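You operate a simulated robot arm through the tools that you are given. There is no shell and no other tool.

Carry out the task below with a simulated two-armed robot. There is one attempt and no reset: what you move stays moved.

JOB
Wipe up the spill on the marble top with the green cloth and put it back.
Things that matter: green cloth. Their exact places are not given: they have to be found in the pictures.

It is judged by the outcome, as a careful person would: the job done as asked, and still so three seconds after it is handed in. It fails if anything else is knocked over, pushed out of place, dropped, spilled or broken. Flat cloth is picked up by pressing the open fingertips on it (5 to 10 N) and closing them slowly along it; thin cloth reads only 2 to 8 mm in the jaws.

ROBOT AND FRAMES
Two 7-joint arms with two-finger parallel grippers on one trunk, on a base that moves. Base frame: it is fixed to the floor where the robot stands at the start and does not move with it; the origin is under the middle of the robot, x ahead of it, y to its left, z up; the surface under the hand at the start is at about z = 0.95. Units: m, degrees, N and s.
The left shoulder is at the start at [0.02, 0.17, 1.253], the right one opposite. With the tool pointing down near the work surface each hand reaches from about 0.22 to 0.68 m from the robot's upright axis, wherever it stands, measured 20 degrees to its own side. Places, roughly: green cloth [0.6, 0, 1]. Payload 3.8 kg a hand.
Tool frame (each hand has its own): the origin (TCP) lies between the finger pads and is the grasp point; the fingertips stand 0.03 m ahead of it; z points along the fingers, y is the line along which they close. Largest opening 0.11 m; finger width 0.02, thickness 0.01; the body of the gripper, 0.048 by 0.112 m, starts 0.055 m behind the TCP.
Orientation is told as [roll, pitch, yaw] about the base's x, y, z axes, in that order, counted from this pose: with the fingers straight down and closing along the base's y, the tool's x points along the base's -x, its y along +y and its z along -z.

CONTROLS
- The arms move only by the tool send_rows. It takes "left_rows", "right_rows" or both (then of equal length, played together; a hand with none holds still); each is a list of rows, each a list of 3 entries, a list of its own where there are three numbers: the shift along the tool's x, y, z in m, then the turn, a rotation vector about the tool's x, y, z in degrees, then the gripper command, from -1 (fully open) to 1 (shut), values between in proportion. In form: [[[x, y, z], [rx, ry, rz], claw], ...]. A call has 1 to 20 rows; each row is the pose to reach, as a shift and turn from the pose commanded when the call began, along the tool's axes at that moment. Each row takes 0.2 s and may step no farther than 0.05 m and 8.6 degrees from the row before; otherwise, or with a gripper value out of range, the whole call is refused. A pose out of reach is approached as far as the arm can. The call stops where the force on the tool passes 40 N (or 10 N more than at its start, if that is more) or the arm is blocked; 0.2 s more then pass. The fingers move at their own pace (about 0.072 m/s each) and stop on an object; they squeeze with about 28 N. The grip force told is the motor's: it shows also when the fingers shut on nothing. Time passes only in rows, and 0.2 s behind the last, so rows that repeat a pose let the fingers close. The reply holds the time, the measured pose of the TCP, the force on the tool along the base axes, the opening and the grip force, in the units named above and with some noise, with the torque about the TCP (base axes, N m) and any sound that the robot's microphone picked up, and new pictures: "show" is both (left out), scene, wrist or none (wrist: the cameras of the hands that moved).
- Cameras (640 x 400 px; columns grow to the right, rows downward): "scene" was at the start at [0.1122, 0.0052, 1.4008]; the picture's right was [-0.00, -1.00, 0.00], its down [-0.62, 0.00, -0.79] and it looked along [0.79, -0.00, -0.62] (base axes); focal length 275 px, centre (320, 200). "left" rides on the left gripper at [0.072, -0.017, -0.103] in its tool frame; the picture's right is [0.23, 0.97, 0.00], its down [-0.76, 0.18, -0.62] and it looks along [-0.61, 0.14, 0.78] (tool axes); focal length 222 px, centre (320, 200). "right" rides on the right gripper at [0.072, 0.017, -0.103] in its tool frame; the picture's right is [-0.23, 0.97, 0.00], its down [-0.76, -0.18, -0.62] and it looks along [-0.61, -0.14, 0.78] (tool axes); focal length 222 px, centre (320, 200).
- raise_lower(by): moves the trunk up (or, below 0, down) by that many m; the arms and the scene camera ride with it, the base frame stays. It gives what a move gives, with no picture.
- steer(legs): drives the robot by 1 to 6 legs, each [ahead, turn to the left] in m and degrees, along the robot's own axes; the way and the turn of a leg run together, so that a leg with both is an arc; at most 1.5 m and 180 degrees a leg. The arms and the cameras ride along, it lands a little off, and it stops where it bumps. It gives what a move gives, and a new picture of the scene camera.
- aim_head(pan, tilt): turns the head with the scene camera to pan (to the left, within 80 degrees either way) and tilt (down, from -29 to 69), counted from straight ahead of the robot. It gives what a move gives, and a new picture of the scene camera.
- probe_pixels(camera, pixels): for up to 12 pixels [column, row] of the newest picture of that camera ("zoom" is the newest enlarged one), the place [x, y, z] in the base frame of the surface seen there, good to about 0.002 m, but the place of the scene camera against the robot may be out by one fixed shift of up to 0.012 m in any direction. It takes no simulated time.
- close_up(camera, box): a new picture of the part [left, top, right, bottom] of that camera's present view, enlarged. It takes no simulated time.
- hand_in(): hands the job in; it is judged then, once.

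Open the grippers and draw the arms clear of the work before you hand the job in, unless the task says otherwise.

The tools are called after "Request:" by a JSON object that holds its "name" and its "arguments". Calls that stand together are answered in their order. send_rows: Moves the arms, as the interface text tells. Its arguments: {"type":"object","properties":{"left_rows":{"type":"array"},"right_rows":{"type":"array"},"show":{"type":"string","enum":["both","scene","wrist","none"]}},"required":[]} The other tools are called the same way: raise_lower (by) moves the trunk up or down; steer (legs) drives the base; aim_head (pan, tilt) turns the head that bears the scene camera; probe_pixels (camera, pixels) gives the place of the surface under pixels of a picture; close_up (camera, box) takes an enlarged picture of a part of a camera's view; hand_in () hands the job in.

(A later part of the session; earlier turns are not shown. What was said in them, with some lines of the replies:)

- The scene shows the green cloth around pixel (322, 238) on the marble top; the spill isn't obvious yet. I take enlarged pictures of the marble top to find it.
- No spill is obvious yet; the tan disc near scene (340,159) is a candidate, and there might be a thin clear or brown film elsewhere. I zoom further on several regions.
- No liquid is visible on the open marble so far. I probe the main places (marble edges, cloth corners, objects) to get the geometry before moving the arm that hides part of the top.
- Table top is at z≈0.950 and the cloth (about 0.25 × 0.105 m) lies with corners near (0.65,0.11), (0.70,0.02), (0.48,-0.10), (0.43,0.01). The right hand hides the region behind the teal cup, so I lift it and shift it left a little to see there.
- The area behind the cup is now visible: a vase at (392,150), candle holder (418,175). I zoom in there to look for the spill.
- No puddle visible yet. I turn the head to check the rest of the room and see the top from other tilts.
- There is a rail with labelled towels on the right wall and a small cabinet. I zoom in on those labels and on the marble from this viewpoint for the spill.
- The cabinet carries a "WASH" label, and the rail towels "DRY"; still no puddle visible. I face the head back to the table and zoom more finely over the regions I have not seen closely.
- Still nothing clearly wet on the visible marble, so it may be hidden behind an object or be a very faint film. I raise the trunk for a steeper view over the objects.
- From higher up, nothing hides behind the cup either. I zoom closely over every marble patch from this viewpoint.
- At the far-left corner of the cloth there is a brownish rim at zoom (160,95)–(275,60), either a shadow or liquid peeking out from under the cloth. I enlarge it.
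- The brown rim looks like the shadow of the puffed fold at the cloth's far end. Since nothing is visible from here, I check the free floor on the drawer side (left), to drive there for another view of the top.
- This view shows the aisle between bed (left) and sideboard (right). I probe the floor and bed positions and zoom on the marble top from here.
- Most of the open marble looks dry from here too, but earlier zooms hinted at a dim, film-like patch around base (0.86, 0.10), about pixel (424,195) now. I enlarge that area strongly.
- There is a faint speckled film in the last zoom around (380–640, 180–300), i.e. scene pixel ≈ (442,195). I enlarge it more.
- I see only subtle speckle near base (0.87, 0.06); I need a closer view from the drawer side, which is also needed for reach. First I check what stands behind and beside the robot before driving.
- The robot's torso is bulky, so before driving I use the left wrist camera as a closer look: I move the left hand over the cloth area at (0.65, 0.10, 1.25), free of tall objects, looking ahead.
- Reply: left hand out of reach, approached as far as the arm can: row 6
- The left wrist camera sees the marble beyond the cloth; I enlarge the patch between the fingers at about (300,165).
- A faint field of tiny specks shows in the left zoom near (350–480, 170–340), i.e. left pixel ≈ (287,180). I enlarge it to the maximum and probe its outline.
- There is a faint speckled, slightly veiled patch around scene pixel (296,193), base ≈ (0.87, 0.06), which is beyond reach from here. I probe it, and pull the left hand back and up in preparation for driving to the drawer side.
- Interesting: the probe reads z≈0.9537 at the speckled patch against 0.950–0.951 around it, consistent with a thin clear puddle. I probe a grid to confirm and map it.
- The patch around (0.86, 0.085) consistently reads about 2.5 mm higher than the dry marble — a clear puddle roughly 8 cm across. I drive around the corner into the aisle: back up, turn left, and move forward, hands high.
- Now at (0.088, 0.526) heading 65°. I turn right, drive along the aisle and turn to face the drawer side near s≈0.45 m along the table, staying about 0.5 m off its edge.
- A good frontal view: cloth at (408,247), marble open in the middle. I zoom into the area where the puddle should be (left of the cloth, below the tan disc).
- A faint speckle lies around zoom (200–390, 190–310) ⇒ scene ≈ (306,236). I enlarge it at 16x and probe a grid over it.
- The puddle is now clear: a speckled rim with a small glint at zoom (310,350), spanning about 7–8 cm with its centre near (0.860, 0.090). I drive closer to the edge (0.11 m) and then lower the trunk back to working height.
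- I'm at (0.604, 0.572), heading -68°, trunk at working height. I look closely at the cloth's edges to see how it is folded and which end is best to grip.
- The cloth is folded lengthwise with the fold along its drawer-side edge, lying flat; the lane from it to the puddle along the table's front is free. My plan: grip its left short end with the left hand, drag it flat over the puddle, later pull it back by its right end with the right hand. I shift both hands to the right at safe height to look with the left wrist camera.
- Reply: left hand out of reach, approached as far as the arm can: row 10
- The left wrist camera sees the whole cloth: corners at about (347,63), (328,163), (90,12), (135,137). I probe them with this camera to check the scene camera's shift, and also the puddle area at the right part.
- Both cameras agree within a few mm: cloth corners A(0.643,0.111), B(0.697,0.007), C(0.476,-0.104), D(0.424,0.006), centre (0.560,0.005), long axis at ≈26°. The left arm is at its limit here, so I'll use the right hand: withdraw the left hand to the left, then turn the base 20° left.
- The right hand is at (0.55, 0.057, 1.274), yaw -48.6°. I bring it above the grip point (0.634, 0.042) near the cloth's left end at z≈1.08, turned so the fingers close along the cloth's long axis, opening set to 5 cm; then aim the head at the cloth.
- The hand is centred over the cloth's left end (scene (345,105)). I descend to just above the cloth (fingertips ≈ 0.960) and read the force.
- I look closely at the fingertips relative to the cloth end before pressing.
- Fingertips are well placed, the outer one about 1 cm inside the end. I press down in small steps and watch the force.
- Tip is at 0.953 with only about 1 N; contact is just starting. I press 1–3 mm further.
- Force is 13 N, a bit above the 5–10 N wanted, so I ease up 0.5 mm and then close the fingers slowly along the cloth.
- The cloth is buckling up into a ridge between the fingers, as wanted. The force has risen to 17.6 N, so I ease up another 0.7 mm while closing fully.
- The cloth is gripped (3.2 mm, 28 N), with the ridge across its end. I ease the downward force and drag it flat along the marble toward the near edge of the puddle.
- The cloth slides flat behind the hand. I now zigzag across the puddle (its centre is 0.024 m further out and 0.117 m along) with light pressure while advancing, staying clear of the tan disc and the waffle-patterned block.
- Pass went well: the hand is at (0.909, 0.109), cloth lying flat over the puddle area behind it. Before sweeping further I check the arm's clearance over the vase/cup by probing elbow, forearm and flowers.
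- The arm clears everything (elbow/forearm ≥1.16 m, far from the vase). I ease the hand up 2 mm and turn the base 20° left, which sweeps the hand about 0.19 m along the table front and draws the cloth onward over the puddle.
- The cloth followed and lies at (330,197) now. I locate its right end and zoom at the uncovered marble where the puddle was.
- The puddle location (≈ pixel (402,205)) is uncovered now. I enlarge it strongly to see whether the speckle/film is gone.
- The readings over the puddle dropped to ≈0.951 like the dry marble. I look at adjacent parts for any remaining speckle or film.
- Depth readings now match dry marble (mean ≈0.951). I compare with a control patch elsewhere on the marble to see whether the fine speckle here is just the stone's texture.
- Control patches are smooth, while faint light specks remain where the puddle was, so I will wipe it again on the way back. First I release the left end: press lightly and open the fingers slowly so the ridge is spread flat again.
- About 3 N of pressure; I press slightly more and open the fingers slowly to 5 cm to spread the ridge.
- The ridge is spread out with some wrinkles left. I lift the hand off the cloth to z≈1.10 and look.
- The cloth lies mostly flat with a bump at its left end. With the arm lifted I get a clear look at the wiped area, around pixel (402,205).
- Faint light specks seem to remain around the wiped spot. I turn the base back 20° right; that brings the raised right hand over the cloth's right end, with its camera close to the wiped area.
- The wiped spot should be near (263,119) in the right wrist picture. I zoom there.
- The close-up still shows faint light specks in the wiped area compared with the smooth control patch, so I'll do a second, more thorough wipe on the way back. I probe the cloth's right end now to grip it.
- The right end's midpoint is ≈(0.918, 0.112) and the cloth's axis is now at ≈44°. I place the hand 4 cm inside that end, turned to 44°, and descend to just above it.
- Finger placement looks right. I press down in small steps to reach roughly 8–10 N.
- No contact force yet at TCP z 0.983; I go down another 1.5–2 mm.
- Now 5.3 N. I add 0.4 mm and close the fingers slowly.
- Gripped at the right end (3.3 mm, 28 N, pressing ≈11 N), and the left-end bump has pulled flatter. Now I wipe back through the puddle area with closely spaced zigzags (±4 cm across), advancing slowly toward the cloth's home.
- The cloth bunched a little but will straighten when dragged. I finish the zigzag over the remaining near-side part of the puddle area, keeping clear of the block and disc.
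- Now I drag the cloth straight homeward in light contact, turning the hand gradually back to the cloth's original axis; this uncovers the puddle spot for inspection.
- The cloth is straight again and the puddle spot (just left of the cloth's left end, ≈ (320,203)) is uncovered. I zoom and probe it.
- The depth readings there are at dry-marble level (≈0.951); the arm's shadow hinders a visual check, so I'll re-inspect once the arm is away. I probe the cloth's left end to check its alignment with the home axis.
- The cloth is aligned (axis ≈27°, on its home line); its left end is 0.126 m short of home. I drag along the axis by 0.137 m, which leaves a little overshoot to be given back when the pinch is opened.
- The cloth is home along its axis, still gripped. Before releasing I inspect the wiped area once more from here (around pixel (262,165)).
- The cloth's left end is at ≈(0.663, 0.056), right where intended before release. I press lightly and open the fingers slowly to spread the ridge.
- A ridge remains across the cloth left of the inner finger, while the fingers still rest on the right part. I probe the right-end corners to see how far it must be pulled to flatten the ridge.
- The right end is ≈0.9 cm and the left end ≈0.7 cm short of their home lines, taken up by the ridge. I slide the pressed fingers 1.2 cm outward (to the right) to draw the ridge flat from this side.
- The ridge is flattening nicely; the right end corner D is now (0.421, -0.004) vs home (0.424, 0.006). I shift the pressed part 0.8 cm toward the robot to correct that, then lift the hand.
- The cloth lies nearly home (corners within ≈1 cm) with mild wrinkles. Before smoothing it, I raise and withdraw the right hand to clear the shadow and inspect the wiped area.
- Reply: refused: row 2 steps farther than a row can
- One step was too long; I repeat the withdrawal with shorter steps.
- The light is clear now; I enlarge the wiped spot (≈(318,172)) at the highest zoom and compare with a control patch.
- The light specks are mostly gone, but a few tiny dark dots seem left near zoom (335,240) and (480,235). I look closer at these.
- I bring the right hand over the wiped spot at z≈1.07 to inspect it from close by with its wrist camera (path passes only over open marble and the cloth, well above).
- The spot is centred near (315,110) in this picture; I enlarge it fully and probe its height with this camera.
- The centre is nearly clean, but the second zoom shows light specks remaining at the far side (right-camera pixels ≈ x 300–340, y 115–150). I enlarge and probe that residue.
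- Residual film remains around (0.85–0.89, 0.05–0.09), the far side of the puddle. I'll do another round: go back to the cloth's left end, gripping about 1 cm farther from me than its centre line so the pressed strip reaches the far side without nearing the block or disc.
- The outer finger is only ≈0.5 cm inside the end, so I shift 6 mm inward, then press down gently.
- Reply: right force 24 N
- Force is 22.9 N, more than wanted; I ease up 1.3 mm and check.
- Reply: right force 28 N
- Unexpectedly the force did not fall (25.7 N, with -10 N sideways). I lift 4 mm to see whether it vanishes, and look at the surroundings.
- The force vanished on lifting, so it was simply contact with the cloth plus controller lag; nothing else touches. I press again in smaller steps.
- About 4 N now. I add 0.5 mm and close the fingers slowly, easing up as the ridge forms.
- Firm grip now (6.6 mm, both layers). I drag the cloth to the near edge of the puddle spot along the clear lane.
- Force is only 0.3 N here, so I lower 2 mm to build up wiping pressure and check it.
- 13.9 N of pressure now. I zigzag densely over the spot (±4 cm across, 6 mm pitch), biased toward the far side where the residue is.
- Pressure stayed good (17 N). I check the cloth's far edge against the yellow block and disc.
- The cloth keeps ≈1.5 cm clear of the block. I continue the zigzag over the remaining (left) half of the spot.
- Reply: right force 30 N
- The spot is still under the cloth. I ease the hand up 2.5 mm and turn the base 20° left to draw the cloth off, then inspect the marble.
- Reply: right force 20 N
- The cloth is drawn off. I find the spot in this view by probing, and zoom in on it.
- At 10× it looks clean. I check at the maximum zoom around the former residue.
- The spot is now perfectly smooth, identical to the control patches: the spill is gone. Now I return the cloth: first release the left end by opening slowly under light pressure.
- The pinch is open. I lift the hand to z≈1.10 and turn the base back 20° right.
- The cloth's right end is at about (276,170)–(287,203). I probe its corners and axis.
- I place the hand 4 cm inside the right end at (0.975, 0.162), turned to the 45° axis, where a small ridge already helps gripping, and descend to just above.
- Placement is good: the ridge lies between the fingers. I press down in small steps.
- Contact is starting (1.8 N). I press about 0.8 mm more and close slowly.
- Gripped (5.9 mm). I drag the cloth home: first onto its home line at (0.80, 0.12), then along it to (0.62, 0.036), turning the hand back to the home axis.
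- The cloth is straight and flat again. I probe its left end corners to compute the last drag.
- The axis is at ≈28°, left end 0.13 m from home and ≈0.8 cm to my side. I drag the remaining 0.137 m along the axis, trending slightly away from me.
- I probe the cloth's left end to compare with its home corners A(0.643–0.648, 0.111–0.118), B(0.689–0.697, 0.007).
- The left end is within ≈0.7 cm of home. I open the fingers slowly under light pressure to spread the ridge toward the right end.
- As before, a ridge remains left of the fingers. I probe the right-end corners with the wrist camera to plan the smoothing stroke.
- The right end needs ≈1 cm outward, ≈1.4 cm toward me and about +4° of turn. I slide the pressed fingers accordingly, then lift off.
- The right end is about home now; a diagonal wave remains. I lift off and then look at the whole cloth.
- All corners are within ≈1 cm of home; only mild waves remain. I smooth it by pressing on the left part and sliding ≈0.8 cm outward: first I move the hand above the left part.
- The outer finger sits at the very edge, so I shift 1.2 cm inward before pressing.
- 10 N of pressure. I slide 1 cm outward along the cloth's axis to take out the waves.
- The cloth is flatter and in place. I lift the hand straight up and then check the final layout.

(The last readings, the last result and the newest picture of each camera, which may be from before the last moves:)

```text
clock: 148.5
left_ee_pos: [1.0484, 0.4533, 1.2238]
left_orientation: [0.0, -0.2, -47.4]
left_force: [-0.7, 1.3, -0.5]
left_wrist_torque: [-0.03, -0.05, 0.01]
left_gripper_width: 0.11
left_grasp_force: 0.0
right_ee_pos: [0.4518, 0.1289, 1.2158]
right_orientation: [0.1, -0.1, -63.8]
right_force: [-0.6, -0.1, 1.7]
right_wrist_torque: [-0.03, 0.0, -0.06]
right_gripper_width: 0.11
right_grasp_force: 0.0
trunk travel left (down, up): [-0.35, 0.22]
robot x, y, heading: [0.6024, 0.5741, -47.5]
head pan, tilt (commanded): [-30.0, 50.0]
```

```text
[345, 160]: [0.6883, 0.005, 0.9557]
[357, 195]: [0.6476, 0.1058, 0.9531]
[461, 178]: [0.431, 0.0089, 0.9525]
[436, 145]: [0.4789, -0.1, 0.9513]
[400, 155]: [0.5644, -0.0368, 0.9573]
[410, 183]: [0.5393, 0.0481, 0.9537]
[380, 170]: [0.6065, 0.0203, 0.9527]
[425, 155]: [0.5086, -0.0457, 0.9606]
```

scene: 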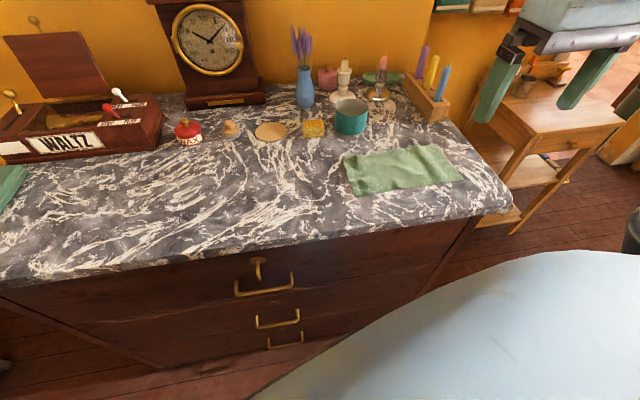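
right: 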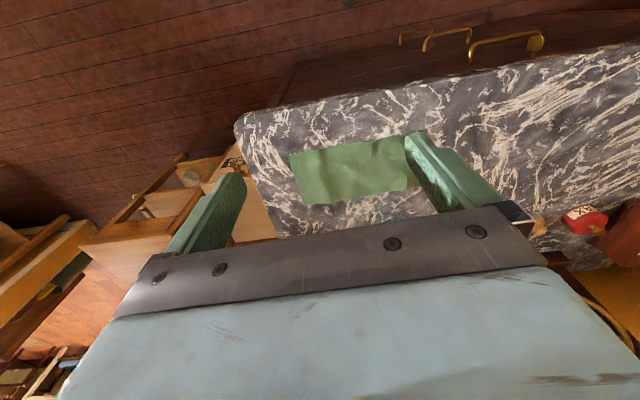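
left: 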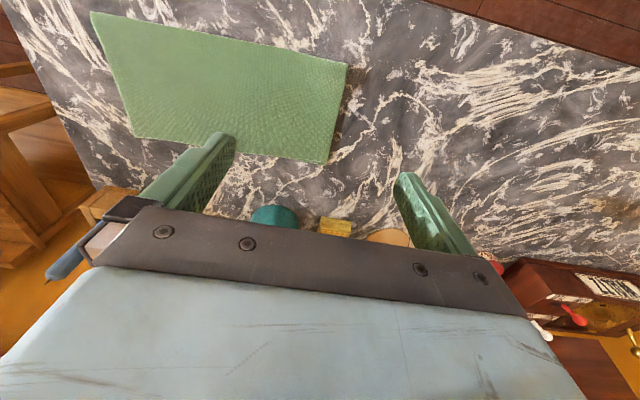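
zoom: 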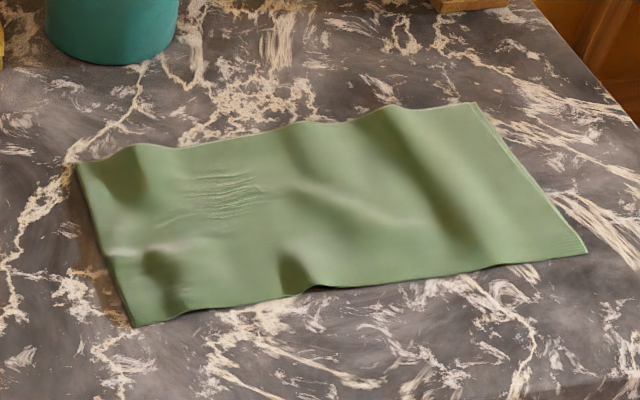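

The cloth's corners are within ≈0.5–0.8 cm of their original places and it lies nearly flat. I verify the wiped spot once more (≈(264,174)) and the whole table for any shifted objects.

Request:
{"name": "close_up", "arguments": {"camera": "scene", "box": [240, 158, 290, 190]}}

Request:
{"name": "probe_pixels", "arguments": {"camera": "zoom", "pixels": [[200, 150], [260, 150], [320, 150], [380, 150], [200, 220], [260, 220], [320, 220], [380, 220], [260, 280], [320, 280], [320, 90], [440, 220]]}}

Request:
{"name": "close_up", "arguments": {"camera": "scene", "box": [150, 60, 470, 260]}}

Request:
{"name": "close_up", "arguments": {"camera": "scene", "box": [248, 162, 282, 183]}}

```text
12.50 times, centred on (265, 174) of scene
```

zoom: 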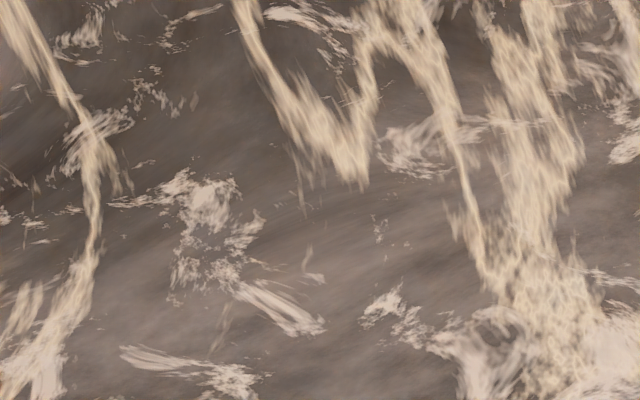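

```text
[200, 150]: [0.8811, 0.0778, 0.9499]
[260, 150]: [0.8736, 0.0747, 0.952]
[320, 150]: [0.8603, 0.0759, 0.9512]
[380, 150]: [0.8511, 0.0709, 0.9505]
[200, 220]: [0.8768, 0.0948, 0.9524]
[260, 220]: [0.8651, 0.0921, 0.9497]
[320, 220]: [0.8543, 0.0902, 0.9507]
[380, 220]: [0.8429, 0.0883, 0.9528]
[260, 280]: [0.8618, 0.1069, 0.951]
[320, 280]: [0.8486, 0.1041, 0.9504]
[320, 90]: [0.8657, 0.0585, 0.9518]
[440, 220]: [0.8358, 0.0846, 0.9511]
```

```text
2.00 times, centred on (310, 160) of scene
```

zoom: 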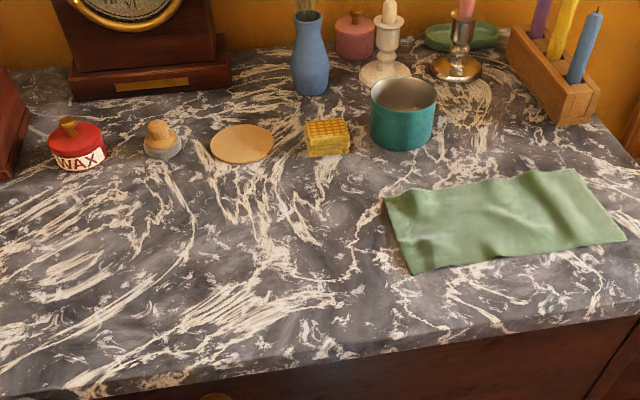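

```text
16.00 times, centred on (265, 172) of scene
```

zoom: 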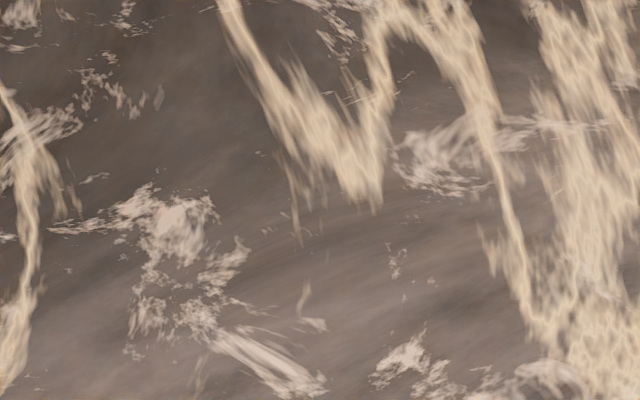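

The spot is clean and level, and all objects stand where they were. I quickly check the marble along the cloth's path and its left turning area for any smears.

Request:
{"name": "close_up", "arguments": {"camera": "scene", "box": [285, 160, 345, 198]}}

Request:
{"name": "close_up", "arguments": {"camera": "scene", "box": [190, 165, 250, 203]}}

Request:
{"name": "close_up", "arguments": {"camera": "scene", "box": [120, 170, 190, 214]}}

Request:
{"name": "close_up", "arguments": {"camera": "scene", "box": [230, 140, 290, 178]}}

```text
10.53 times, centred on (315, 179) of scene
```

zoom: 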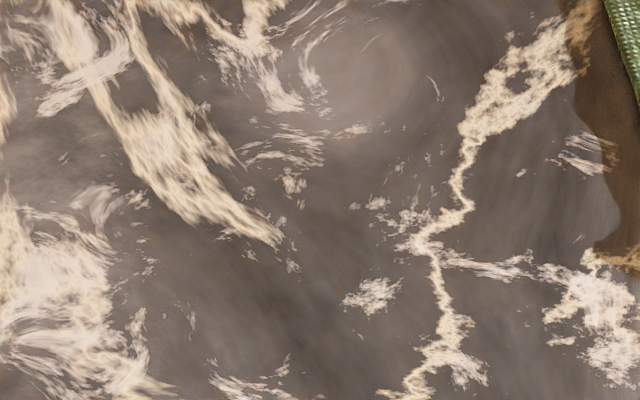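

```text
10.53 times, centred on (220, 184) of scene
```

zoom: 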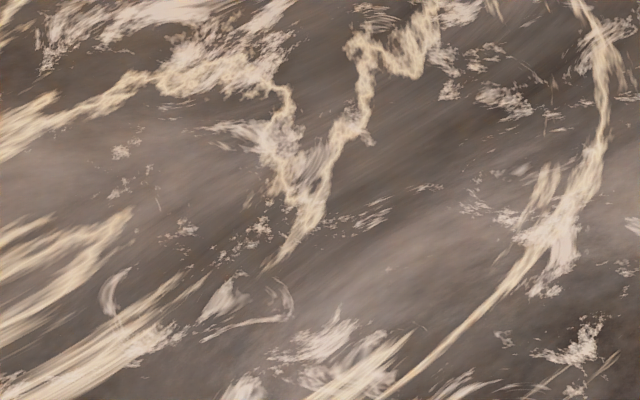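

```text
9.09 times, centred on (155, 192) of scene
```

zoom: 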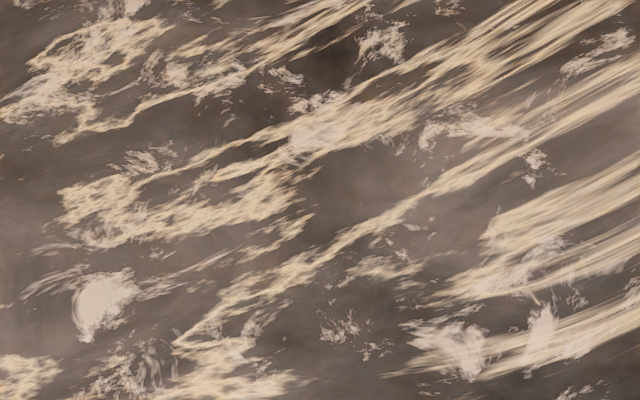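

```text
10.53 times, centred on (260, 159) of scene
```

zoom: 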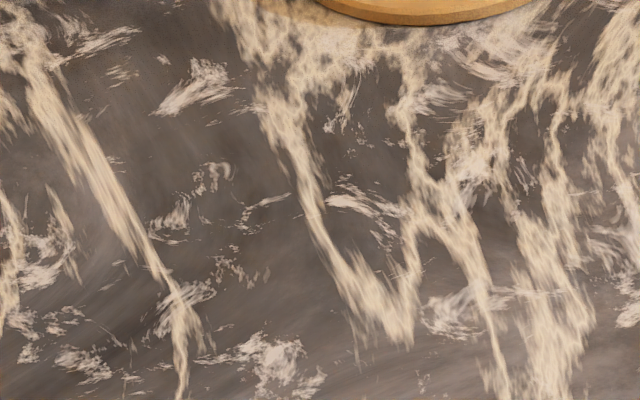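

Everything is clean, with the cloth back in place and both grippers open. I draw the right hand a bit further back from the table before handing in.

Request:
{"name": "send_rows", "arguments": {"right_rows": [[[0.03, 0, -0.01], [0, 0, 0], -1], [[0.06, 0, -0.02], [0, 0, 0], -1], [[0.08, 0, -0.03], [0, 0, 0], -1], [[0.08, 0, -0.03], [0, 0, 0], -1]], "show": "scene"}}

```text
clock: 149.5
left_ee_pos: [1.0499, 0.4507, 1.2224]
left_orientation: [0.0, 0.0, -47.4]
left_force: [-0.7, 0.0, -0.1]
left_wrist_torque: [0.01, -0.01, 0.01]
left_gripper_width: 0.11
left_grasp_force: 0.0
right_ee_pos: [0.4203, 0.1978, 1.242]
right_orientation: [0.0, 0.2, -64.1]
right_force: [0.3, 0.4, -0.4]
right_wrist_torque: [0.02, -0.01, 0.02]
right_gripper_width: 0.1102
right_grasp_force: 0.1
trunk travel left (down, up): [-0.35, 0.22]
robot x, y, heading: [0.6025, 0.5729, -47.2]
head pan, tilt (commanded): [-30.0, 50.0]
```

scene: 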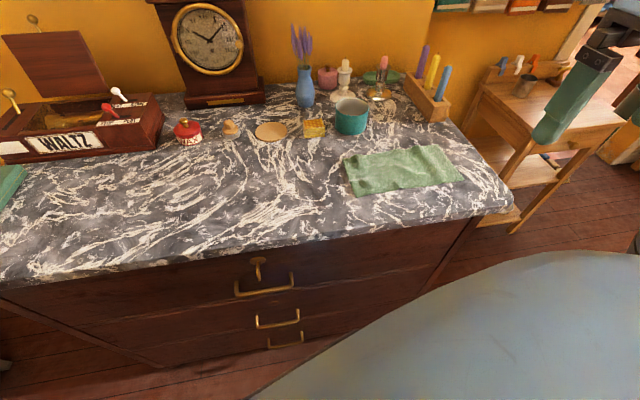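

The spill is wiped up, the green cloth lies back in its original place, nothing else was moved, and both arms are clear with open grippers. I hand the job in.

Request:
{"name": "hand_in", "arguments": {}}

```text
The job is handed in.
```

I wiped up the spill and put the green cloth back where it was, then handed the job in.

- **Spill:** It was a clear, thin puddle about 8 cm across, in the open marble to the left of the cloth. The first two passes left faint specks on the far side, so I wiped it again. At the highest zoom the spot then looked the same as the dry marble around it, and its height readings matched.
- **Cloth:** Its corners are within about 1 cm of their original positions. It is still folded lengthwise and nearly flat, with a few mild waves left in the fabric.
- **Surroundings:** In the final pictures everything else on the marble top looked to be where it was. I saw no smears along the path the cloth took.

Both grippers are open, and the arms are drawn back from the table.
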